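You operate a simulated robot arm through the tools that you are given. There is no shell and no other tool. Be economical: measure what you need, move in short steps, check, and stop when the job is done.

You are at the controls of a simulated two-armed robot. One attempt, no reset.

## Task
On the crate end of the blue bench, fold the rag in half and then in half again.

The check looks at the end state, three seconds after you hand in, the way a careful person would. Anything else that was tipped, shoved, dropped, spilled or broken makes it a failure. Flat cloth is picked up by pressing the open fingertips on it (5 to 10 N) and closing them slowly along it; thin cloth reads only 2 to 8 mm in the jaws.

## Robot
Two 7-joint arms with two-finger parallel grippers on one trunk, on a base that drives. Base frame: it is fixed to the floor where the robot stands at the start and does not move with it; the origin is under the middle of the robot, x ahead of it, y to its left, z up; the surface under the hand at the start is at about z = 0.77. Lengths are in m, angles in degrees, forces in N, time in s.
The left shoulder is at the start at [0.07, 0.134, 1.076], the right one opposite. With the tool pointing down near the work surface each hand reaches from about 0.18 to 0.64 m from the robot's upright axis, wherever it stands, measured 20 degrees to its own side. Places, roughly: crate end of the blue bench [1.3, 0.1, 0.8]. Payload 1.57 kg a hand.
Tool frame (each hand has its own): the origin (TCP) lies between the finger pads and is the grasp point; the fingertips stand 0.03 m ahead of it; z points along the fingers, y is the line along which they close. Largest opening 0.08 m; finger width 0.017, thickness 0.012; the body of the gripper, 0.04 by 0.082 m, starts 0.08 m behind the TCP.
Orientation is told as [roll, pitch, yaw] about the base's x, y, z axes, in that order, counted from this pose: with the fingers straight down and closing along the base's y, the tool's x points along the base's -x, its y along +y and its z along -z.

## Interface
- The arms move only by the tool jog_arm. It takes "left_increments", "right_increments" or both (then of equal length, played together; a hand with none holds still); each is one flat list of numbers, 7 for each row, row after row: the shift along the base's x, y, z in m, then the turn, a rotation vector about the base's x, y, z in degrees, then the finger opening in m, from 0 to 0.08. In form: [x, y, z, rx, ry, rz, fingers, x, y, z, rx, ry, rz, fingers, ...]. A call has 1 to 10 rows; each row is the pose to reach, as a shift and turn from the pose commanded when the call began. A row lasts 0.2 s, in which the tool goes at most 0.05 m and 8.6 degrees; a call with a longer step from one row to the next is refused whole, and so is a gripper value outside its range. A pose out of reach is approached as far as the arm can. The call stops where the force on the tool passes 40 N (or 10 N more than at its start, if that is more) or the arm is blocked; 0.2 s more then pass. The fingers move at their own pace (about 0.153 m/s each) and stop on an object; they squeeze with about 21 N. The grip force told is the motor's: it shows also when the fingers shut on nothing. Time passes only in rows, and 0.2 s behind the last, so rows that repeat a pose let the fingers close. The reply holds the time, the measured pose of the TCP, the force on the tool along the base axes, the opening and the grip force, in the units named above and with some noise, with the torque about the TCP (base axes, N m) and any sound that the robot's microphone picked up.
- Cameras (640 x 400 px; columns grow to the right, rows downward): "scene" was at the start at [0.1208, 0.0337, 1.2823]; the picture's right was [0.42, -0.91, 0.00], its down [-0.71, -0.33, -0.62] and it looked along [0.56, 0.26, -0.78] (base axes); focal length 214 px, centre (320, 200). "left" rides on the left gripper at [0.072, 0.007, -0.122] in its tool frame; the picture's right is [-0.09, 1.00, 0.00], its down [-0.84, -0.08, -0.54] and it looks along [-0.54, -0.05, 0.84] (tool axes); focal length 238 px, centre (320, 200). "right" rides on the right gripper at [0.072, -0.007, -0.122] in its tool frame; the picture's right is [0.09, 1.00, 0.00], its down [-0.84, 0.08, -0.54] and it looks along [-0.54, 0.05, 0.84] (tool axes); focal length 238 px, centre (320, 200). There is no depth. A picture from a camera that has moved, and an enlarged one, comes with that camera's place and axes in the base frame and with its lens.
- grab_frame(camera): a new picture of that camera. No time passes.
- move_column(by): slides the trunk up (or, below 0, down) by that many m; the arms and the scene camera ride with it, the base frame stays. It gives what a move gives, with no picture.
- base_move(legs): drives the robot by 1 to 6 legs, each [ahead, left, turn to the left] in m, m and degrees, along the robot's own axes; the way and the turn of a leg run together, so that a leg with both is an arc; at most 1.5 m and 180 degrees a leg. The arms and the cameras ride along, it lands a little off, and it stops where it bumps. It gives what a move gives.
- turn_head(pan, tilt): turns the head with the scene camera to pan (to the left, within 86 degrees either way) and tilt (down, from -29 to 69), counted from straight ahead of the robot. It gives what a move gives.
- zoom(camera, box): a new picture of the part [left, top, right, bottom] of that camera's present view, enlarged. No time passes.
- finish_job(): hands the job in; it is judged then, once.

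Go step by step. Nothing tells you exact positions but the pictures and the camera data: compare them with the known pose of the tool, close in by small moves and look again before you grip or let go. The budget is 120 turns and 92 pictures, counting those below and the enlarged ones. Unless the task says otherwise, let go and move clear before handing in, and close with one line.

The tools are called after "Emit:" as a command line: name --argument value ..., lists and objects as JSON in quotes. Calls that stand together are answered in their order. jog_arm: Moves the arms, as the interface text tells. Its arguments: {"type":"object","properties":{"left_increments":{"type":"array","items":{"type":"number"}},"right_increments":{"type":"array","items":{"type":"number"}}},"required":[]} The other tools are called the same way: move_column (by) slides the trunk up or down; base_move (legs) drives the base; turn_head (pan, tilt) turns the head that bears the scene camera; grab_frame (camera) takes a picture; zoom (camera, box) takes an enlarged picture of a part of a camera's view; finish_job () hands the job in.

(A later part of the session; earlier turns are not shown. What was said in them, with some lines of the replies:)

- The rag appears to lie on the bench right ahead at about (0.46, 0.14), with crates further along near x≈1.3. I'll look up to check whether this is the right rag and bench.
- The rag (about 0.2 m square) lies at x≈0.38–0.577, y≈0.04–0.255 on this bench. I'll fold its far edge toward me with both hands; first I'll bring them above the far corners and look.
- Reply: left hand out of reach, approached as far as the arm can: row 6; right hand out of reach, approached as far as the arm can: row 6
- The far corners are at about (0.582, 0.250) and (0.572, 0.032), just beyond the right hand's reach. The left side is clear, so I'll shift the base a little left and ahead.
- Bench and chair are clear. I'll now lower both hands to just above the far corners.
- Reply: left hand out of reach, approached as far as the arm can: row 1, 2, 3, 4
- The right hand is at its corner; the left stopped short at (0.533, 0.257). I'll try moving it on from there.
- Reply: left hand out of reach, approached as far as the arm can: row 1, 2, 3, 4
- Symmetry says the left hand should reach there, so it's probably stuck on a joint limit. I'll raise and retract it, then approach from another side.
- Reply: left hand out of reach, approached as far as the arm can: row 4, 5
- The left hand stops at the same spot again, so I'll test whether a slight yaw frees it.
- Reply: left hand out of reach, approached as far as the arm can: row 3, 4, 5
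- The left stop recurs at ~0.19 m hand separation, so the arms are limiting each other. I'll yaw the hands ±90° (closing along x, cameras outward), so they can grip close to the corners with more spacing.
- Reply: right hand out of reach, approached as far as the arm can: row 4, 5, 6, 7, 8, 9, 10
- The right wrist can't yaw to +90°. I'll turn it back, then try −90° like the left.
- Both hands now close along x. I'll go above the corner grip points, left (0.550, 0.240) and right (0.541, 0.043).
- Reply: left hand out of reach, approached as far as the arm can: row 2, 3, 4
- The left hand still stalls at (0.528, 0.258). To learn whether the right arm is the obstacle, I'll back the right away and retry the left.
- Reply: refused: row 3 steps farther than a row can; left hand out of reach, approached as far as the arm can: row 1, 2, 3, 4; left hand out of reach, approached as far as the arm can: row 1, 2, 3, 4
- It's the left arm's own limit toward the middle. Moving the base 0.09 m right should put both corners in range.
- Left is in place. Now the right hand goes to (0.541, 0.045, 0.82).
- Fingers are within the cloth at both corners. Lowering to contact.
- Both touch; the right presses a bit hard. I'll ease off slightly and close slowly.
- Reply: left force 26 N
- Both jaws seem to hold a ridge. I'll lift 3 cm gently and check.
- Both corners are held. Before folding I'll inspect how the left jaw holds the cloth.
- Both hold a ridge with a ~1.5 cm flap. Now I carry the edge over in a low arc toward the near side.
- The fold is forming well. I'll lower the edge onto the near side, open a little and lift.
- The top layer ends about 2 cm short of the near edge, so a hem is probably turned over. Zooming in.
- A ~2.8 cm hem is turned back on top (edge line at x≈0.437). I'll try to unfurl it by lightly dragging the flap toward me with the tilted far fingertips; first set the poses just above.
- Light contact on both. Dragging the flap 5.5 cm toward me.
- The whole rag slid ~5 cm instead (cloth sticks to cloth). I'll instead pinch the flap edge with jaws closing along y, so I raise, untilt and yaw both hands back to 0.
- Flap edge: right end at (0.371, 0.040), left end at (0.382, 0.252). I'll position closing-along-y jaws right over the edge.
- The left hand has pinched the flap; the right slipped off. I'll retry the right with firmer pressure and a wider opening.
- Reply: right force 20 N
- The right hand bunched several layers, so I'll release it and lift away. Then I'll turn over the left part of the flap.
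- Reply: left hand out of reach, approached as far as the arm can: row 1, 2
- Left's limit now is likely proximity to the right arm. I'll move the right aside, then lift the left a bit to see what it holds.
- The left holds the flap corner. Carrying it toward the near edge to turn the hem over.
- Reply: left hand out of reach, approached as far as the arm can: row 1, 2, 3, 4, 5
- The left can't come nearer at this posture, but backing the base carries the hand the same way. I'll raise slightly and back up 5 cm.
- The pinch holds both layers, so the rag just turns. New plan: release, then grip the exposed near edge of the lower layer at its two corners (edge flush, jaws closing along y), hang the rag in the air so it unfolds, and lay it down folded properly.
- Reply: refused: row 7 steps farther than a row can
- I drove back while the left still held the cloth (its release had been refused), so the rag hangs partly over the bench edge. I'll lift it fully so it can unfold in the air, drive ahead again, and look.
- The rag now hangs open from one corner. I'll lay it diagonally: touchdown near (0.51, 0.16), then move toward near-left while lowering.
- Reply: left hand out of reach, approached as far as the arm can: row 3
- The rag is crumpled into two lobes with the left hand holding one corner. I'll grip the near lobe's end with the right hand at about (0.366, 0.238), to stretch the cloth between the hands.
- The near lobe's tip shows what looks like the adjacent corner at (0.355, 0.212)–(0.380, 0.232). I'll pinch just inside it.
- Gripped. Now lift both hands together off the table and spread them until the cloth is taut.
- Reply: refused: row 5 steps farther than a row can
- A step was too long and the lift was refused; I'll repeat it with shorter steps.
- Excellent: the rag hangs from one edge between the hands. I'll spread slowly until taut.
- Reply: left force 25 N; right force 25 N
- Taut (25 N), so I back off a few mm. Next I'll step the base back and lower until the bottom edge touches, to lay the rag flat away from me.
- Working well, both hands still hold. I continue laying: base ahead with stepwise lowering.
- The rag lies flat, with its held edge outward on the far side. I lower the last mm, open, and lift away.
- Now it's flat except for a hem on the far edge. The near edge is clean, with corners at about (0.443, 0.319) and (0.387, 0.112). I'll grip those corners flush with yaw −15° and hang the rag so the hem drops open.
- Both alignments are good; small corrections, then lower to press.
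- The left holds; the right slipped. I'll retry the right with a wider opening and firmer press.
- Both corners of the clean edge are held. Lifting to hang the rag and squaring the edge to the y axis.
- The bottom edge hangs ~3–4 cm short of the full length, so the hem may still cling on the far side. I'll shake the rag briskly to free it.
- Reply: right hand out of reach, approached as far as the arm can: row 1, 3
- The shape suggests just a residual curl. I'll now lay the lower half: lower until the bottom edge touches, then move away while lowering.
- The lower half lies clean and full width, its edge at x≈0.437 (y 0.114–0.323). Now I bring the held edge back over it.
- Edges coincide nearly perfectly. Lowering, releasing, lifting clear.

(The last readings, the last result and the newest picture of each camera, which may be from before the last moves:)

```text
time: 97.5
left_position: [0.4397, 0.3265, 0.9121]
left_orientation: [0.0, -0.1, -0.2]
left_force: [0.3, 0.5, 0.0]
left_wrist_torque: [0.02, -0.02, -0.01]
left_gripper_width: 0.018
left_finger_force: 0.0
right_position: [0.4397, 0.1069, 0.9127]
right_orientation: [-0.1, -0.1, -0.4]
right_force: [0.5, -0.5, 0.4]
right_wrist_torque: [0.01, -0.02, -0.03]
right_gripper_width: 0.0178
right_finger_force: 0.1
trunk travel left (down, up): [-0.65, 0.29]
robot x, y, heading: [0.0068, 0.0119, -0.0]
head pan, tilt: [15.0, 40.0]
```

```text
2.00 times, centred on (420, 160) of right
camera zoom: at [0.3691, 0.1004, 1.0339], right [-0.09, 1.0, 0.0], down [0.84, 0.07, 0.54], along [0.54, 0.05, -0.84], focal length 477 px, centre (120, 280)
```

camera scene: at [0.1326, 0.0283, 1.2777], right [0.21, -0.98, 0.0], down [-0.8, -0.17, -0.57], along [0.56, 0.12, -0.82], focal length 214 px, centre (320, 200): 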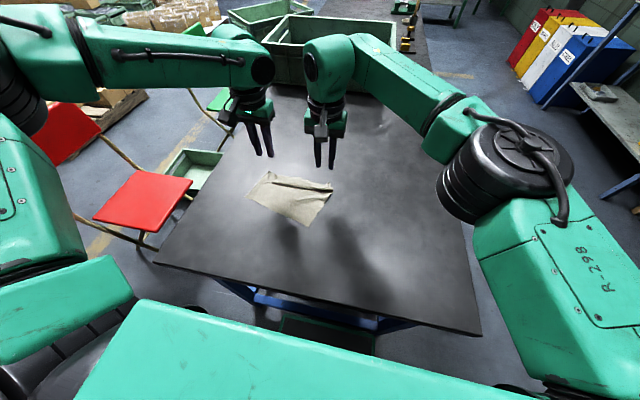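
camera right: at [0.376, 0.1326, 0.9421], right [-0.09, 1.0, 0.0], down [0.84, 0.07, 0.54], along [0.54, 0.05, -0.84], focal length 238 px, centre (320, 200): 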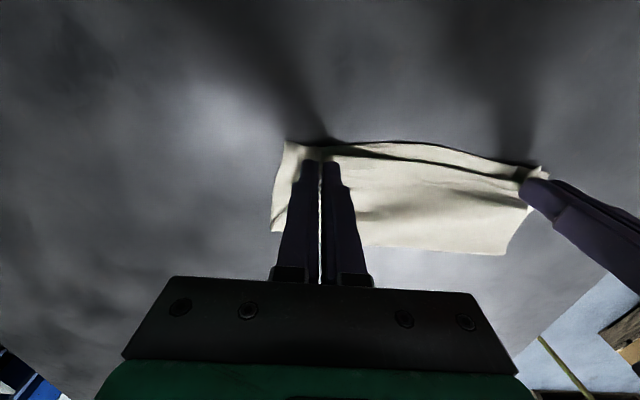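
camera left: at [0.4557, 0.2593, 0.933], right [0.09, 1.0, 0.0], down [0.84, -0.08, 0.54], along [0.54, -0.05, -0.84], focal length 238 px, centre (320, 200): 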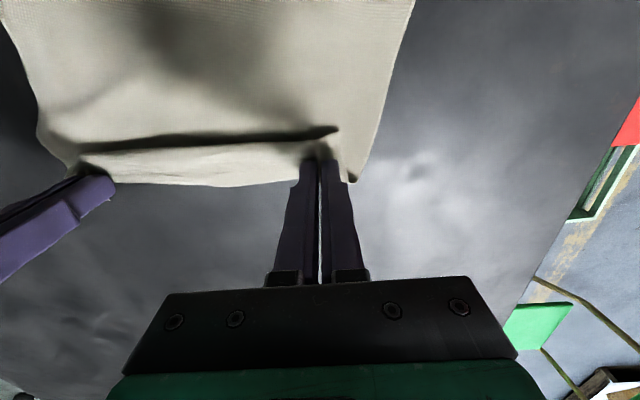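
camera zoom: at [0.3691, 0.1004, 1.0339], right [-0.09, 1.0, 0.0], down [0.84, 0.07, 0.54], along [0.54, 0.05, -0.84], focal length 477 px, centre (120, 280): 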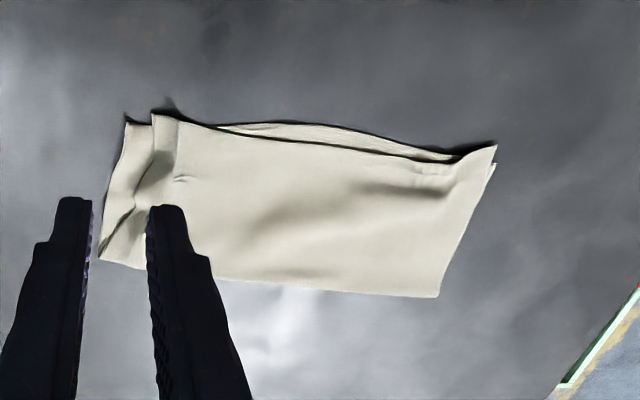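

First fold is good: rectangle x≈0.432–0.528, y≈0.105–0.322. For the second fold the left hand will take the left short end with yaw −90° and carry it to the right end. I move the right hand aside, turn the left, and shift the base slightly right.

Emit:
jog_arm --left_increments '[0.0, 0.01, 0.01, 0, 0, -8.5, 0.03, 0.0, 0.01, 0.02, 0, 0, -17, 0.034, 0.0, 0.01, 0.02, 0, 0, -25.5, 0.034, 0, 0.01, 0.02, 0, 0, -34, 0.034, 0, 0.01, 0.02, 0, 0, -42.5, 0.034, 0, 0.01, 0.02, 0, 0, -51, 0.034, 0, 0.01, 0.02, 0, 0, -59.5, 0.034, 0, 0.01, 0.02, 0, 0, -68, 0.034, 0, 0.01, 0.02, 0, 0, -76.5, 0.034, 0, 0.01, 0.02, 0, 0, -84.8, 0.034]' --right_increments '[0, -0.03, 0.01, 0, 0, 0, 0.02, -0.01, -0.06, 0.02, 0, 0, 0, 0.02, -0.02, -0.09, 0.03, 0, 0, 0, 0.02, -0.03, -0.12, 0.03, 0, 0, 0, 0.02, -0.03, -0.15, 0.03, 0, 0, 0, 0.02, -0.03, -0.18, 0.03, 0, 0, 0, 0.02, -0.03, -0.18, 0.03, 0, 0, 0, 0.02, -0.03, -0.18, 0.03, 0, 0, 0, 0.02, -0.03, -0.18, 0.03, 0, 0, 0, 0.02, -0.03, -0.18, 0.03, 0, 0, 0, 0.02]'

Emit:
base_move --legs '[[0.02, -0.07, 0]]'

```text
time: 99.7
left_position: [0.4424, 0.3384, 0.9311]
left_orientation: [0.1, -0.1, -85.2]
left_force: [0.3, -0.4, -0.4]
left_wrist_torque: [-0.01, -0.01, -0.02]
left_gripper_width: 0.0342
left_finger_force: 0.1
right_position: [0.413, -0.0715, 0.944]
right_orientation: [-0.1, -0.1, -0.4]
right_force: [-0.8, 0.3, 0.0]
right_wrist_torque: [0.0, -0.03, -0.03]
right_gripper_width: 0.0202
right_finger_force: 0.1
trunk travel left (down, up): [-0.65, 0.29]
robot x, y, heading: [0.0076, 0.0144, -0.3]
head pan, tilt: [15.0, 40.0]
```

```text
time: 100.7
left_position: [0.4635, 0.2656, 0.931]
left_orientation: [0.0, -0.1, -84.9]
left_force: [0.1, -0.8, 0.2]
left_wrist_torque: [0.01, 0.04, 0.0]
left_gripper_width: 0.0338
left_finger_force: 0.1
right_position: [0.4316, -0.1451, 0.943]
right_orientation: [-0.2, 0.0, -0.3]
right_force: [0.1, -0.1, -0.3]
right_wrist_torque: [0.05, 0.01, -0.02]
right_gripper_width: 0.0199
right_finger_force: 0.1
trunk travel left (down, up): [-0.65, 0.29]
robot x, y, heading: [0.0278, -0.059, -0.3]
head pan, tilt: [15.0, 40.0]
```

Emit:
jog_arm --left_increments '[0.006, 0.017, -0.03, 0, 0, 0, 0.034, 0.012, 0.034, -0.06, 0, 0, 0, 0.034, 0.0175, 0.051, -0.096, 0, 0, 0, 0.034]'

Emit:
zoom --camera "left" --box '[180, 80, 460, 255]'

```text
time: 101.5
left_position: [0.4803, 0.3166, 0.8342]
left_orientation: [-0.1, -0.1, -85.0]
left_force: [0.1, -0.4, -0.1]
left_wrist_torque: [0.02, -0.02, -0.01]
left_gripper_width: 0.034
left_finger_force: 0.1
right_position: [0.4326, -0.1434, 0.9418]
right_orientation: [-0.1, -0.1, -0.3]
right_force: [0.5, -0.6, 0.3]
right_wrist_torque: [-0.01, 0.01, -0.02]
right_gripper_width: 0.0201
right_finger_force: 0.1
trunk travel left (down, up): [-0.65, 0.29]
robot x, y, heading: [0.0324, -0.062, -0.1]
head pan, tilt: [15.0, 40.0]
```

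```text
2.29 times, centred on (320, 168) of left
camera zoom: at [0.4804, 0.3881, 0.9566], right [1.0, -0.01, 0.0], down [0.0, -0.84, 0.54], along [0.0, -0.54, -0.84], focal length 545 px, centre (320, 274)
```

zoom: 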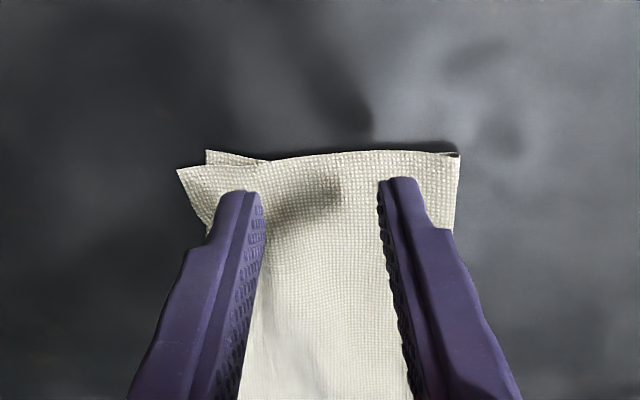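

Centred on the end edge (y≈0.320). Small inward shift, lower and press.

Emit:
jog_arm --left_increments '[0, -0.004, -0.012, 0, 0, 0, 0.034, 0, -0.004, -0.024, 0, 0, 0, 0.034, 0, -0.004, -0.029, 0, 0, 0, 0.034, 0, -0.004, -0.0335, 0, 0, 0, 0.034]'

```text
time: 102.5
left_position: [0.4795, 0.312, 0.8019]
left_orientation: [0.0, -0.1, -85.0]
left_force: [-0.1, 0.4, 0.9]
left_wrist_torque: [0.0, 0.0, 0.0]
left_gripper_width: 0.034
left_finger_force: 0.0
right_position: [0.4322, -0.1428, 0.9436]
right_orientation: [-0.1, 0.0, -0.4]
right_force: [-0.1, 0.3, -0.4]
right_wrist_torque: [-0.03, -0.01, -0.02]
right_gripper_width: 0.0202
right_finger_force: 0.1
trunk travel left (down, up): [-0.65, 0.29]
robot x, y, heading: [0.0265, -0.0595, -0.2]
head pan, tilt: [15.0, 40.0]
```

Emit:
jog_arm --left_increments '[0, 0, -0.002, 0, 0, 0, 0.034, 0, 0, -0.0035, 0, 0, 0, 0.034]'

```text
time: 103.1
left_position: [0.4791, 0.3118, 0.8022]
left_orientation: [0.2, 0.0, -85.0]
left_force: [1.2, 4.1, 18.1]
left_wrist_torque: [0.11, 0.29, -0.08]
left_gripper_width: 0.0335
left_finger_force: 0.0
right_position: [0.43, -0.1448, 0.9442]
right_orientation: [0.0, -0.2, -0.2]
right_force: [-0.3, -0.4, -0.3]
right_wrist_torque: [0.04, 0.01, 0.01]
right_gripper_width: 0.0201
right_finger_force: 0.1
trunk travel left (down, up): [-0.65, 0.29]
robot x, y, heading: [0.0274, -0.0613, -0.1]
head pan, tilt: [15.0, 40.0]
```

Emit:
jog_arm --left_increments '[0, 0, 0.0005, 0, 0, 0, 0.03, 0, 0, 0.0005, 0, 0, 0, 0.026, 0, 0, 0.0005, 0, 0, 0, 0.022, 0, 0, 0.0005, 0, 0, 0, 0.018, 0, 0, 0.0005, 0, 0, 0, 0.014, 0, 0, 0.0005, 0, 0, 0, 0.01, 0, 0, 0.0005, 0, 0, 0, 0.006, 0, 0, 0.001, 0, 0, 0, 0.002, 0, 0, 0.001, 0, 0, 0, 0, 0, 0, 0.001, 0, 0, 0, 0]'

Emit:
jog_arm --left_increments '[0, 0, 0.02, 0, 0, 0, 0, 0, -0.005, 0.035, 0, 0, 0, 0]'

Emit:
zoom --camera "left" --box '[180, 80, 460, 255]'

```text
time: 105.3
left_position: [0.4777, 0.3111, 0.8027]
left_orientation: [0.2, -0.1, -84.9]
left_force: [-2.4, -1.8, 22.1]
left_wrist_torque: [-0.02, 0.19, 0.0]
left_gripper_width: 0.0061
left_finger_force: 20.8
right_position: [0.4283, -0.1457, 0.9452]
right_orientation: [0.0, -0.2, -0.3]
right_force: [0.0, -0.9, 0.9]
right_wrist_torque: [-0.03, 0.0, -0.02]
right_gripper_width: 0.0199
right_finger_force: 0.0
trunk travel left (down, up): [-0.65, 0.29]
robot x, y, heading: [0.0283, -0.0606, -0.1]
head pan, tilt: [15.0, 40.0]
```

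```text
time: 105.9
left_position: [0.478, 0.3074, 0.8356]
left_orientation: [-0.1, -0.1, -85.0]
left_force: [0.4, 0.1, -0.2]
left_wrist_torque: [0.0, -0.02, -0.05]
left_gripper_width: 0.0028
left_finger_force: 21.3
right_position: [0.4318, -0.1446, 0.9426]
right_orientation: [0.0, -0.1, -0.3]
right_force: [-0.3, -0.2, 0.5]
right_wrist_torque: [0.01, 0.0, -0.03]
right_gripper_width: 0.0198
right_finger_force: 0.0
trunk travel left (down, up): [-0.65, 0.29]
robot x, y, heading: [0.0327, -0.0638, -0.0]
head pan, tilt: [15.0, 40.0]
```

```text
2.29 times, centred on (320, 168) of left
camera zoom: at [0.4778, 0.3795, 0.9576], right [1.0, 0.0, 0.0], down [0.0, -0.84, 0.54], along [0.0, -0.54, -0.84], focal length 545 px, centre (320, 274)
```

zoom: 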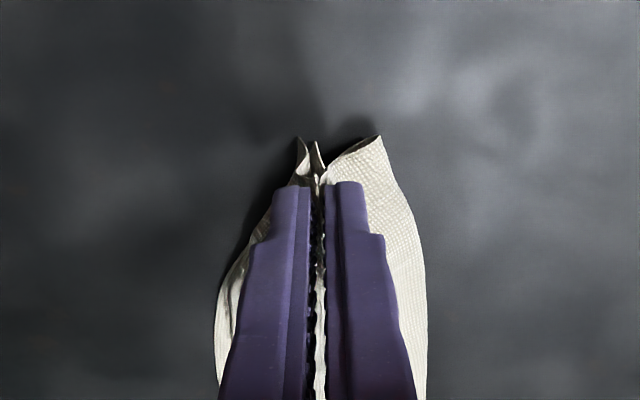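

Both layers are in the jaws (2.8 mm, nothing left behind). Carrying the end over to the right end in an arc.

Emit:
jog_arm --left_increments '[0, -0.017, 0.024, 0, 0, 0, 0, 0, -0.042, 0.044, 0, 0, 0, 0, 0, -0.072, 0.054, 0, 0, 0, 0, 0, -0.102, 0.054, 0, 0, 0, 0, 0, -0.132, 0.044, 0, 0, 0, 0, 0, -0.157, 0.024, 0, 0, 0, 0, 0, -0.177, 0.0, 0, 0, 0, 0, 0, -0.187, -0.012, 0, 0, 0, 0]'

Emit:
grab_frame --camera "left"

```text
time: 107.7
left_position: [0.4786, 0.1213, 0.8229]
left_orientation: [0.0, -0.2, -84.9]
left_force: [-0.1, 0.1, -0.1]
left_wrist_torque: [0.02, 0.05, -0.01]
left_gripper_width: 0.0027
left_finger_force: 21.3
right_position: [0.4325, -0.1434, 0.9419]
right_orientation: [-0.1, -0.1, -0.3]
right_force: [-0.6, -0.6, 0.3]
right_wrist_torque: [0.02, -0.01, 0.01]
right_gripper_width: 0.02
right_finger_force: 0.2
trunk travel left (down, up): [-0.65, 0.29]
robot x, y, heading: [0.0291, -0.062, -0.0]
head pan, tilt: [15.0, 40.0]
```

```text
10 pictures are left
camera left: at [0.4779, 0.1934, 0.9446], right [1.0, 0.0, 0.0], down [0.0, -0.84, 0.54], along [0.0, -0.54, -0.84], focal length 238 px, centre (320, 200)
```

left: 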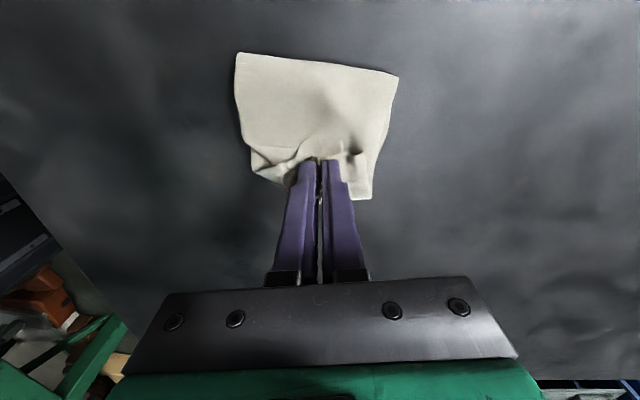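

The fold is forming; the lower end lies at y≈0.09–0.11. I'll shift a little further, lower, release gently and lift.

Emit:
jog_arm --left_increments '[0, -0.006, -0.006, 0, 0, 0, 0, 0.002, -0.011, -0.014, 0, 0, 0, 0, 0.002, -0.012, -0.016, 0, 0, 0, 0.002, 0.002, -0.012, -0.016, 0, 0, 0, 0.008, 0.002, -0.012, -0.016, 0, 0, 0, 0.016, 0.002, -0.012, -0.014, 0, 0, 0, 0.024, 0.002, -0.012, 0.0, 0, 0, 0, 0.024, 0.002, -0.012, 0.04, 0, 0, 0, 0.024, 0.002, -0.012, 0.085, 0, 0, 0, 0.024]'

Emit:
grab_frame --camera "left"

```text
time: 109.7
left_position: [0.4781, 0.1105, 0.9067]
left_orientation: [0.1, -0.1, -85.0]
left_force: [-0.1, -0.1, 0.4]
left_wrist_torque: [0.0, 0.0, 0.02]
left_gripper_width: 0.024
left_finger_force: 0.0
right_position: [0.4317, -0.1448, 0.9432]
right_orientation: [0.0, -0.1, -0.4]
right_force: [0.0, 0.6, -0.7]
right_wrist_torque: [-0.01, -0.01, 0.0]
right_gripper_width: 0.0199
right_finger_force: 0.0
trunk travel left (down, up): [-0.65, 0.29]
robot x, y, heading: [0.024, -0.0578, -0.2]
head pan, tilt: [15.0, 40.0]
```

```text
9 pictures are left
camera left: at [0.4784, 0.1811, 1.0288], right [1.0, 0.0, 0.0], down [0.0, -0.84, 0.54], along [0.0, -0.54, -0.84], focal length 238 px, centre (320, 200)
```

left: 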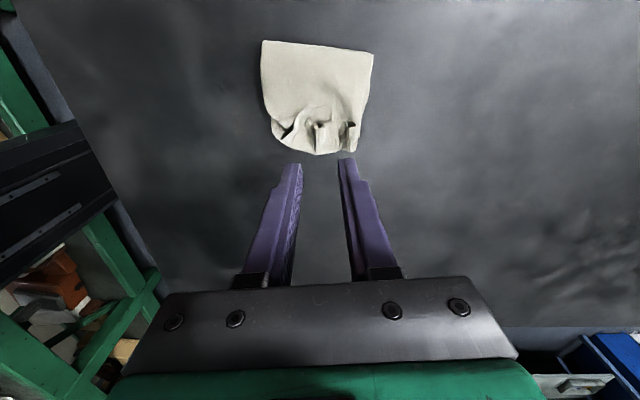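

Emit:
zoom --camera "left" --box '[240, 25, 400, 125]'

```text
4.00 times, centred on (320, 75) of left
camera zoom: at [0.4784, 0.1811, 1.0288], right [1.0, 0.0, 0.0], down [0.0, -0.84, 0.54], along [0.0, -0.54, -0.84], focal length 953 px, centre (320, 700)
```

zoom: 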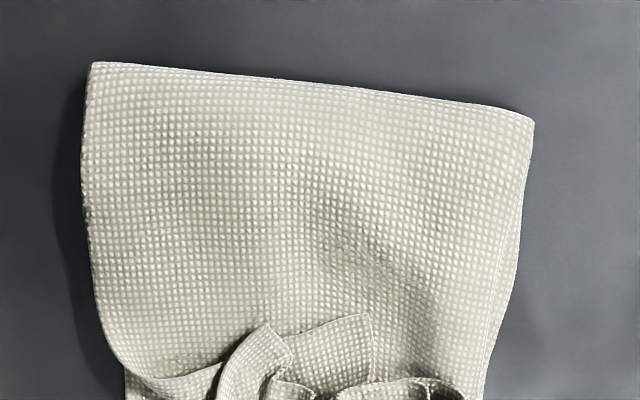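

Emit:
zoom --camera "left" --box '[250, 85, 378, 165]'

```text
5.00 times, centred on (314, 125) of left
camera zoom: at [0.4784, 0.1811, 1.0288], right [1.0, 0.0, 0.0], down [0.0, -0.84, 0.54], along [0.0, -0.54, -0.84], focal length 1192 px, centre (350, 575)
```

zoom: 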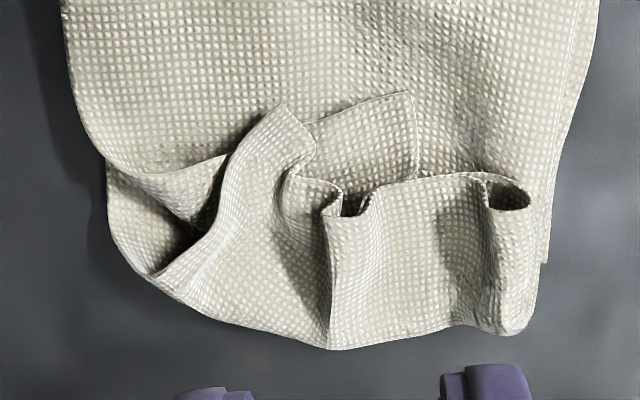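

The carried end curled back on itself because the jaws hold the edge on the wrong side for this direction. I'll re-grip that flap, hang the strip, and lay it as I did successfully before: free end down first, then bring the held end back in +y.

Emit:
jog_arm --left_increments '[0.005, 0.002, -0.03, 0, 0, 0, 0.05, 0.005, 0.002, -0.065, 0, 0, 0, 0.05, 0.005, 0.002, -0.09, 0, 0, 0, 0.05, 0.005, 0.002, -0.099, 0, 0, 0, 0.044, 0.005, 0.002, -0.099, 0, 0, 0, 0.036, 0.005, 0.002, -0.099, 0, 0, 0, 0.028, 0.005, 0.002, -0.099, 0, 0, 0, 0.02, 0.005, 0.002, -0.099, 0, 0, 0, 0.01, 0.005, 0.002, -0.098, 0, 0, 0, 0, 0.005, 0.002, -0.097, 0, 0, 0, 0]'

```text
time: 111.9
left_position: [0.4864, 0.1109, 0.8106]
left_orientation: [0.0, -0.1, -85.0]
left_force: [0.1, 0.0, -0.3]
left_wrist_torque: [-0.01, -0.01, 0.02]
left_gripper_width: 0.003
left_finger_force: 21.3
right_position: [0.4324, -0.1435, 0.9436]
right_orientation: [-0.1, -0.1, -0.3]
right_force: [-0.6, 0.5, -0.2]
right_wrist_torque: [-0.01, -0.03, 0.02]
right_gripper_width: 0.0199
right_finger_force: 0.1
trunk travel left (down, up): [-0.65, 0.29]
robot x, y, heading: [0.0313, -0.0569, -0.0]
head pan, tilt: [15.0, 40.0]
```

Re-gripped (3 mm). Lifting to hang the strip.

Emit:
jog_arm --left_increments '[0, 0.015, 0.035, 0, 0, 0, 0, 0, 0.03, 0.07, 0, 0, 0, 0, 0, 0.045, 0.105, 0, 0, 0, 0, 0, 0.06, 0.14, 0, 0, 0, 0, 0, 0.075, 0.175, 0, 0, 0, 0, 0, 0.09, 0.21, 0, 0, 0, 0, 0, 0.1, 0.25, 0, 0, 0, 0, 0, 0.1, 0.25, 0, 0, 0, 0]'

Emit:
zoom --camera "scene" --box '[200, 100, 456, 260]'

```text
time: 113.7
left_position: [0.4868, 0.2105, 1.0601]
left_orientation: [-0.1, -0.1, -85.0]
left_force: [-0.2, 0.4, 0.0]
left_wrist_torque: [0.02, -0.01, 0.01]
left_gripper_width: 0.0031
left_finger_force: 20.8
right_position: [0.433, -0.1441, 0.9427]
right_orientation: [-0.1, 0.0, -0.3]
right_force: [-0.1, -0.1, 0.9]
right_wrist_torque: [-0.05, 0.02, 0.0]
right_gripper_width: 0.0202
right_finger_force: 0.1
trunk travel left (down, up): [-0.65, 0.29]
robot x, y, heading: [0.0272, -0.0569, -0.3]
head pan, tilt: [15.0, 40.0]
```

```text
2.50 times, centred on (328, 180) of scene
camera zoom: at [0.1634, -0.0365, 1.2984], right [0.26, -0.97, 0.0], down [-0.62, -0.16, -0.77], along [0.74, 0.2, -0.64], focal length 536 px, centre (300, 250)
```

zoom: 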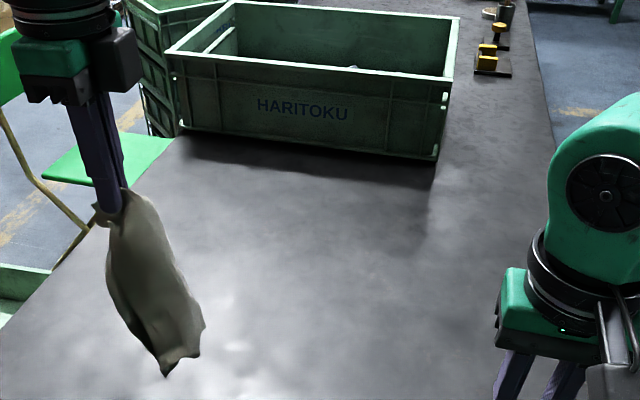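

It hangs as a clean strip ~0.2 m long. I shift left a bit, then lower while moving right so the free end trails and lies down to the left.

Emit:
jog_arm --left_increments '[0, 0.035, 0, 0, 0, 0, 0, 0, 0.07, 0, 0, 0, 0, 0, 0, 0.07, -0.03, 0, 0, 0, 0, 0, 0.07, -0.03, 0, 0, 0, 0]'

Emit:
jog_arm --left_increments '[0, -0.015, -0.025, 0, 0, 0, 0, 0, -0.03, -0.045, 0, 0, 0, 0, 0, -0.05, -0.06, 0, 0, 0, 0, 0, -0.07, -0.073, 0, 0, 0, 0, 0, -0.09, -0.087, 0, 0, 0, 0, 0, -0.11, -0.1, 0, 0, 0, 0, 0, -0.13, -0.115, 0, 0, 0, 0, 0, -0.145, -0.13, 0, 0, 0, 0, 0, -0.15, -0.135, 0, 0, 0, 0]'

Emit:
grab_frame --camera "left"

```text
time: 114.7
left_position: [0.4878, 0.2808, 1.0297]
left_orientation: [0.0, -0.2, -85.0]
left_force: [-0.3, 0.5, 0.1]
left_wrist_torque: [-0.04, 0.0, -0.03]
left_gripper_width: 0.0029
left_finger_force: 21.1
right_position: [0.4321, -0.1432, 0.9442]
right_orientation: [-0.1, 0.0, -0.3]
right_force: [-0.3, -0.9, -0.4]
right_wrist_torque: [0.01, -0.05, -0.01]
right_gripper_width: 0.0199
right_finger_force: 0.1
trunk travel left (down, up): [-0.65, 0.29]
robot x, y, heading: [0.0258, -0.0577, -0.4]
head pan, tilt: [15.0, 40.0]
```

```text
time: 116.7
left_position: [0.4859, 0.1304, 0.8949]
left_orientation: [0.1, -0.1, -85.0]
left_force: [0.7, 0.2, -0.4]
left_wrist_torque: [0.01, -0.03, 0.01]
left_gripper_width: 0.0031
left_finger_force: 20.9
right_position: [0.432, -0.143, 0.9425]
right_orientation: [0.0, 0.0, -0.3]
right_force: [-0.3, 0.0, -0.3]
right_wrist_torque: [-0.01, 0.01, -0.01]
right_gripper_width: 0.0202
right_finger_force: 0.1
trunk travel left (down, up): [-0.65, 0.29]
robot x, y, heading: [0.0303, -0.0593, -0.0]
head pan, tilt: [15.0, 40.0]
```

```text
5 pictures are left
camera left: at [0.4852, 0.2025, 1.0173], right [1.0, 0.0, 0.0], down [0.0, -0.84, 0.54], along [0.0, -0.54, -0.84], focal length 238 px, centre (320, 200)
```

left: 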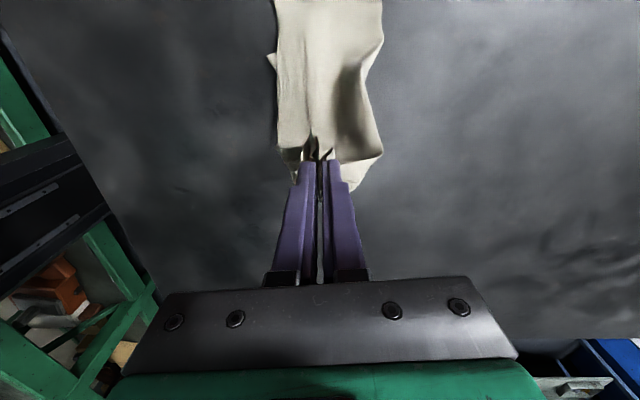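

Emit:
zoom --camera "scene" --box '[200, 185, 360, 285]'

```text
4.00 times, centred on (280, 235) of scene
camera zoom: at [0.1629, -0.0367, 1.2984], right [0.26, -0.97, 0.0], down [-0.62, -0.16, -0.77], along [0.74, 0.2, -0.64], focal length 858 px, centre (480, 60)
```

zoom: 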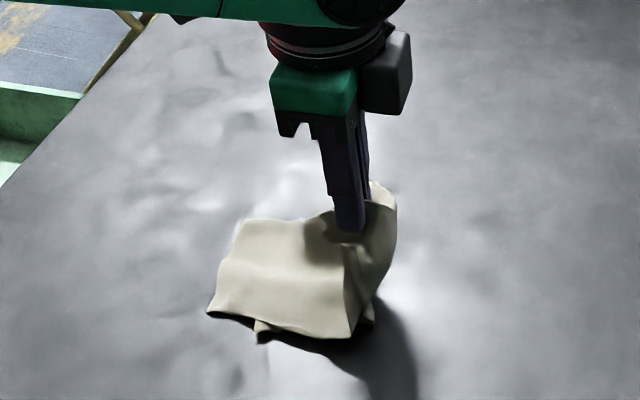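

The free end lies at y≈0.25 (x 0.45–0.53). Now I bring the held end back over to it, lower, open slightly and lift.

Emit:
jog_arm --left_increments '[0.001, 0.025, 0.0, 0, 0, 0, 0, 0.002, 0.05, -0.01, 0, 0, 0, 0, 0.003, 0.07, -0.03, 0, 0, 0, 0, 0.003, 0.085, -0.055, 0, 0, 0, 0, 0.003, 0.097, -0.078, 0, 0, 0, 0, 0.003, 0.102, -0.087, 0, 0, 0, 0, 0.003, 0.102, -0.087, 0, 0, 0, 0.006, 0.003, 0.102, -0.087, 0, 0, 0, 0.012, 0.003, 0.102, -0.08, 0, 0, 0, 0.014, 0.003, 0.102, -0.045, 0, 0, 0, 0.014]'

Emit:
jog_arm --left_increments '[0, 0.01, 0.04, 0, 0, 0, 0.014, 0, 0.04, 0.07, 0, 0, 0, 0.014]'

Emit:
zoom --camera "scene" --box '[200, 185, 360, 285]'

```text
time: 118.9
left_position: [0.4884, 0.2322, 0.8504]
left_orientation: [0.1, -0.1, -85.0]
left_force: [-0.1, 1.1, 0.8]
left_wrist_torque: [0.01, -0.06, -0.03]
left_gripper_width: 0.014
left_finger_force: 0.0
right_position: [0.4309, -0.1443, 0.9429]
right_orientation: [-0.1, -0.1, -0.4]
right_force: [0.2, -1.2, -0.5]
right_wrist_torque: [0.01, -0.03, -0.01]
right_gripper_width: 0.0202
right_finger_force: 0.0
trunk travel left (down, up): [-0.65, 0.29]
robot x, y, heading: [0.0253, -0.058, -0.3]
head pan, tilt: [15.0, 40.0]
```

```text
time: 119.5
left_position: [0.4894, 0.2746, 0.9188]
left_orientation: [0.0, -0.2, -84.9]
left_force: [0.6, 0.8, -0.5]
left_wrist_torque: [-0.01, 0.02, -0.04]
left_gripper_width: 0.0141
left_finger_force: 0.0
right_position: [0.4317, -0.1435, 0.9442]
right_orientation: [-0.1, 0.0, -0.3]
right_force: [0.3, 0.1, 0.2]
right_wrist_torque: [0.0, -0.01, 0.01]
right_gripper_width: 0.0203
right_finger_force: 0.2
trunk travel left (down, up): [-0.65, 0.29]
robot x, y, heading: [0.0277, -0.0597, -0.2]
head pan, tilt: [15.0, 40.0]
```

```text
4.00 times, centred on (280, 235) of scene
camera zoom: at [0.1623, -0.0356, 1.2984], right [0.26, -0.97, 0.0], down [-0.62, -0.17, -0.77], along [0.74, 0.2, -0.64], focal length 858 px, centre (480, 60)
```

zoom: 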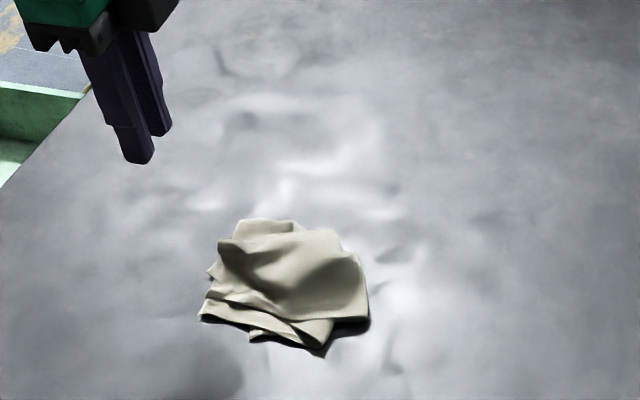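

It is now a quarter-size packet, a bit wrinkled. One close look to decide on flattening.

Emit:
zoom --camera "left" --box '[220, 60, 420, 185]'

```text
3.20 times, centred on (320, 122) of left
camera zoom: at [0.4892, 0.3467, 1.0421], right [1.0, 0.0, 0.0], down [0.0, -0.84, 0.55], along [0.0, -0.55, -0.84], focal length 763 px, centre (320, 448)
```

zoom: 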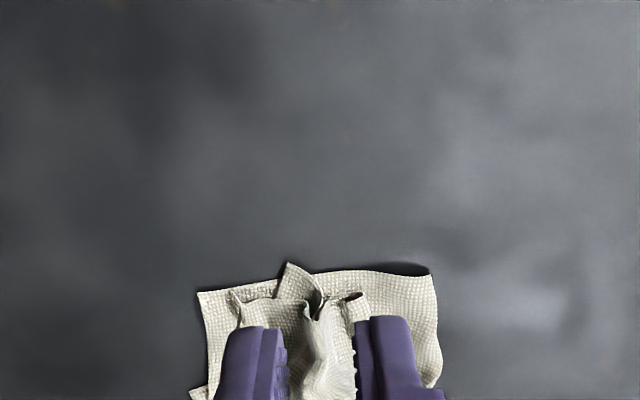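

The top end is gathered into a ridge in the middle. I'll straddle it, press lightly and open the fingers to spread it flat.

Emit:
jog_arm --left_increments '[0.001, -0.02, -0.03, 0, 0, 0, 0.028, 0.001, -0.044, -0.06, 0, 0, 0, 0.028, 0.001, -0.046, -0.095, 0, 0, 0, 0.028, 0.001, -0.046, -0.108, 0, 0, 0, 0.028, 0.001, -0.046, -0.113, 0, 0, 0, 0.028, 0.001, -0.046, -0.115, 0, 0, 0, 0.028]'

```text
time: 120.9
left_position: [0.4914, 0.2267, 0.8059]
left_orientation: [-0.1, -0.1, -84.9]
left_force: [0.0, -0.5, -0.2]
left_wrist_torque: [-0.03, 0.03, 0.0]
left_gripper_width: 0.0281
left_finger_force: 0.2
right_position: [0.4314, -0.144, 0.9425]
right_orientation: [-0.2, 0.0, -0.3]
right_force: [0.4, -0.1, -0.3]
right_wrist_torque: [-0.02, 0.02, 0.02]
right_gripper_width: 0.0199
right_finger_force: 0.0
trunk travel left (down, up): [-0.65, 0.29]
robot x, y, heading: [0.0274, -0.0582, -0.3]
head pan, tilt: [15.0, 40.0]
```

Emit:
jog_arm --left_increments '[0, 0, -0.002, 0, 0, 0, 0.028, 0, 0, -0.0035, 0, 0, 0, 0.028]'

```text
time: 121.5
left_position: [0.4893, 0.2268, 0.8033]
left_orientation: [0.1, -0.1, -85.0]
left_force: [0.4, -0.5, 2.5]
left_wrist_torque: [0.01, -0.08, 0.02]
left_gripper_width: 0.0282
left_finger_force: 0.1
right_position: [0.433, -0.1433, 0.9425]
right_orientation: [0.0, -0.1, -0.2]
right_force: [0.0, 0.5, 0.0]
right_wrist_torque: [-0.01, -0.03, -0.06]
right_gripper_width: 0.0199
right_finger_force: 0.0
trunk travel left (down, up): [-0.65, 0.29]
robot x, y, heading: [0.0275, -0.0626, -0.4]
head pan, tilt: [15.0, 40.0]
```

Emit:
jog_arm --left_increments '[0, 0, -0.0004, 0, 0, 0, 0.033, 0, 0, -0.0004, 0, 0, 0, 0.038, 0, 0, -0.0004, 0, 0, 0, 0.043, 0, 0, -0.0004, 0, 0, 0, 0.048, 0, 0, -0.0004, 0, 0, 0, 0.053, 0, 0, -0.0004, 0, 0, 0, 0.058, 0, 0, -0.0004, 0, 0, 0, 0.062, 0, 0, 0.02, 0, 0, 0, 0.062, 0, 0, 0.06, 0, 0, 0, 0.062, 0, 0.045, 0.08, 0, 0, 0, 0.062]'

Emit:
jog_arm --left_increments '[0, 0.04, 0.02, 0, 0, 0, 0.062, 0, 0.06, 0.04, 0, 0, 0, 0.062]'

Emit:
zoom --camera "scene" --box '[216, 215, 328, 285]'

```text
time: 123.7
left_position: [0.49, 0.2719, 0.8834]
left_orientation: [-0.2, -0.3, -85.0]
left_force: [-0.3, 0.5, 0.4]
left_wrist_torque: [-0.03, 0.03, -0.01]
left_gripper_width: 0.0618
left_finger_force: 0.1
right_position: [0.4321, -0.1415, 0.9429]
right_orientation: [-0.2, 0.0, -0.3]
right_force: [0.7, 0.5, 0.3]
right_wrist_torque: [-0.1, -0.01, 0.01]
right_gripper_width: 0.02
right_finger_force: 0.0
trunk travel left (down, up): [-0.65, 0.29]
robot x, y, heading: [0.0285, -0.0599, -0.1]
head pan, tilt: [15.0, 40.0]
```

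```text
time: 124.3
left_position: [0.4894, 0.3321, 0.9207]
left_orientation: [-0.2, -0.1, -85.0]
left_force: [-0.1, -0.7, -0.2]
left_wrist_torque: [0.01, 0.01, 0.01]
left_gripper_width: 0.062
left_finger_force: 0.1
right_position: [0.4328, -0.1427, 0.942]
right_orientation: [0.0, 0.0, -0.3]
right_force: [0.0, 0.0, 0.2]
right_wrist_torque: [0.03, -0.02, 0.0]
right_gripper_width: 0.0199
right_finger_force: 0.1
trunk travel left (down, up): [-0.65, 0.29]
robot x, y, heading: [0.0298, -0.0583, 0.0]
head pan, tilt: [15.0, 40.0]
```

```text
5.71 times, centred on (272, 250) of scene
camera zoom: at [0.1628, -0.0364, 1.2984], right [0.26, -0.97, 0.0], down [-0.62, -0.16, -0.77], along [0.74, 0.2, -0.64], focal length 1226 px, centre (594, -86)
```

zoom: 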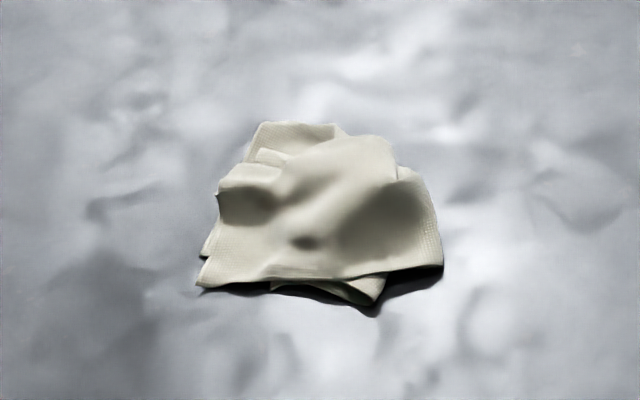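

Much flatter and well spread. I'll pat the puffy parts straight down at three places, without dragging.

Emit:
jog_arm --left_increments '[0, -0.04, 0, 0, 0, 0, 0.05, 0, -0.085, 0, 0, 0, 0, 0.05, 0, -0.125, -0.02, 0, 0, 0, 0.05, 0, -0.145, -0.06, 0, 0, 0, 0.05, 0, -0.145, -0.1, 0, 0, 0, 0.05, 0, -0.145, -0.1165, 0, 0, 0, 0.05, 0, -0.145, -0.1165, 0, 0, 0, 0.05, 0, -0.145, -0.09, 0, 0, 0, 0.05]'

Emit:
jog_arm --left_increments '[0, -0.025, 0, 0, 0, 0, 0.04, 0, -0.028, -0.018, 0, 0, 0, 0.04, 0, -0.028, -0.0265, 0, 0, 0, 0.04, 0, -0.028, -0.0265, 0, 0, 0, 0.04, 0, -0.028, 0.01, 0, 0, 0, 0.04, 0.025, -0.005, 0.01, 0, 0, 0, 0.03, 0.025, 0, -0.015, 0, 0, 0, 0.03, 0.025, 0, -0.0265, 0, 0, 0, 0.03, 0.025, 0, -0.0265, 0, 0, 0, 0.03, 0.025, 0, 0.01, 0, 0, 0, 0.03]'

Emit:
jog_arm --left_increments '[0, 0, 0.04, 0, 0, 0, 0.03, -0.02, 0.03, 0.08, 0, 0, 0, 0.03, -0.02, 0.07, 0.1, 0, 0, 0, 0.03, -0.02, 0.11, 0.12, 0, 0, 0, 0.03, -0.02, 0.15, 0.13, 0, 0, 0, 0.03]'

Emit:
zoom --camera "scene" --box '[216, 215, 328, 285]'

```text
time: 126.1
left_position: [0.4894, 0.1858, 0.8316]
left_orientation: [-0.1, -0.1, -85.0]
left_force: [-0.1, -0.1, 0.5]
left_wrist_torque: [0.0, -0.03, 0.02]
left_gripper_width: 0.0502
left_finger_force: 0.0
right_position: [0.4299, -0.1421, 0.9438]
right_orientation: [-0.1, -0.1, -0.4]
right_force: [-0.3, 0.5, -0.8]
right_wrist_torque: [0.02, -0.02, -0.03]
right_gripper_width: 0.0199
right_finger_force: 0.0
trunk travel left (down, up): [-0.65, 0.29]
robot x, y, heading: [0.0289, -0.0584, -0.0]
head pan, tilt: [15.0, 40.0]
```

```text
time: 128.3
left_position: [0.5152, 0.1855, 0.844]
left_orientation: [-0.1, -0.1, -85.0]
left_force: [-0.3, 0.0, 0.6]
left_wrist_torque: [-0.01, 0.01, 0.03]
left_gripper_width: 0.0302
left_finger_force: 0.1
right_position: [0.4307, -0.1442, 0.9426]
right_orientation: [-0.1, -0.1, -0.3]
right_force: [-0.2, -0.2, -0.8]
right_wrist_torque: [0.04, -0.01, -0.01]
right_gripper_width: 0.0199
right_finger_force: 0.0
trunk travel left (down, up): [-0.65, 0.29]
robot x, y, heading: [0.0257, -0.0585, -0.2]
head pan, tilt: [15.0, 40.0]
```

```text
refused: row 2 steps farther than a row can; nothing moved
```

```text
5.71 times, centred on (272, 250) of scene
camera zoom: at [0.1616, -0.0372, 1.2985], right [0.26, -0.97, 0.0], down [-0.62, -0.16, -0.77], along [0.74, 0.2, -0.64], focal length 1226 px, centre (594, -86)
```

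zoom: 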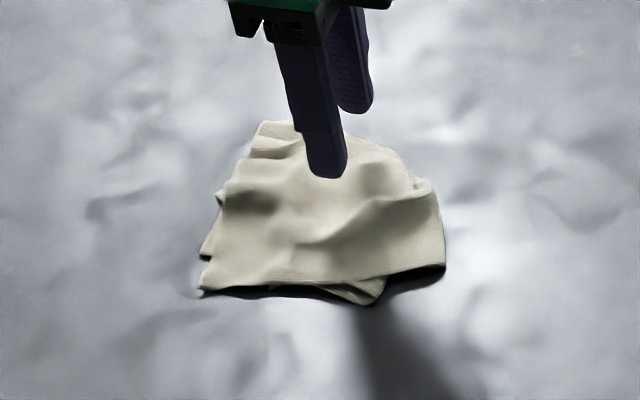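

The packet is flatter and folded in quarters. I'll lift the hand straight up and clear it.

Emit:
jog_arm --left_increments '[0, 0, 0.035, 0, 0, 0, 0.03, 0, 0.01, 0.07, 0, 0, 0, 0.03, 0, 0.04, 0.09, 0, 0, 0, 0.03, 0, 0.08, 0.1, 0, 0, 0, 0.03, 0, 0.12, 0.11, 0, 0, 0, 0.03, 0, 0.15, 0.11, 0, 0, 0, 0.03]'

```text
time: 129.7
left_position: [0.5137, 0.3374, 0.9526]
left_orientation: [-0.1, -0.3, -85.0]
left_force: [0.1, 0.7, -0.1]
left_wrist_torque: [-0.02, 0.01, 0.02]
left_gripper_width: 0.0302
left_finger_force: 0.0
right_position: [0.4329, -0.1422, 0.9424]
right_orientation: [-0.1, 0.0, -0.3]
right_force: [-0.1, 0.2, -0.8]
right_wrist_torque: [0.01, 0.01, 0.03]
right_gripper_width: 0.0203
right_finger_force: 0.0
trunk travel left (down, up): [-0.65, 0.29]
robot x, y, heading: [0.0295, -0.0579, -0.1]
head pan, tilt: [15.0, 40.0]
```

The rag lies folded in quarters on the bench and both hands are clear, so I'm handing in.

Emit:
finish_job

```text
The job is handed in.
```

The rag is folded in half and in half again on the bench, and both hands are clear of it. The packet is a little wrinkled and its edges don't line up exactly. The rag also lies a few centimetres from where it started, because it slid and had to be unfolded and refolded once. I saw nothing else get moved, but I used my last picture just before the final hand lift, so I have no view of the end state.
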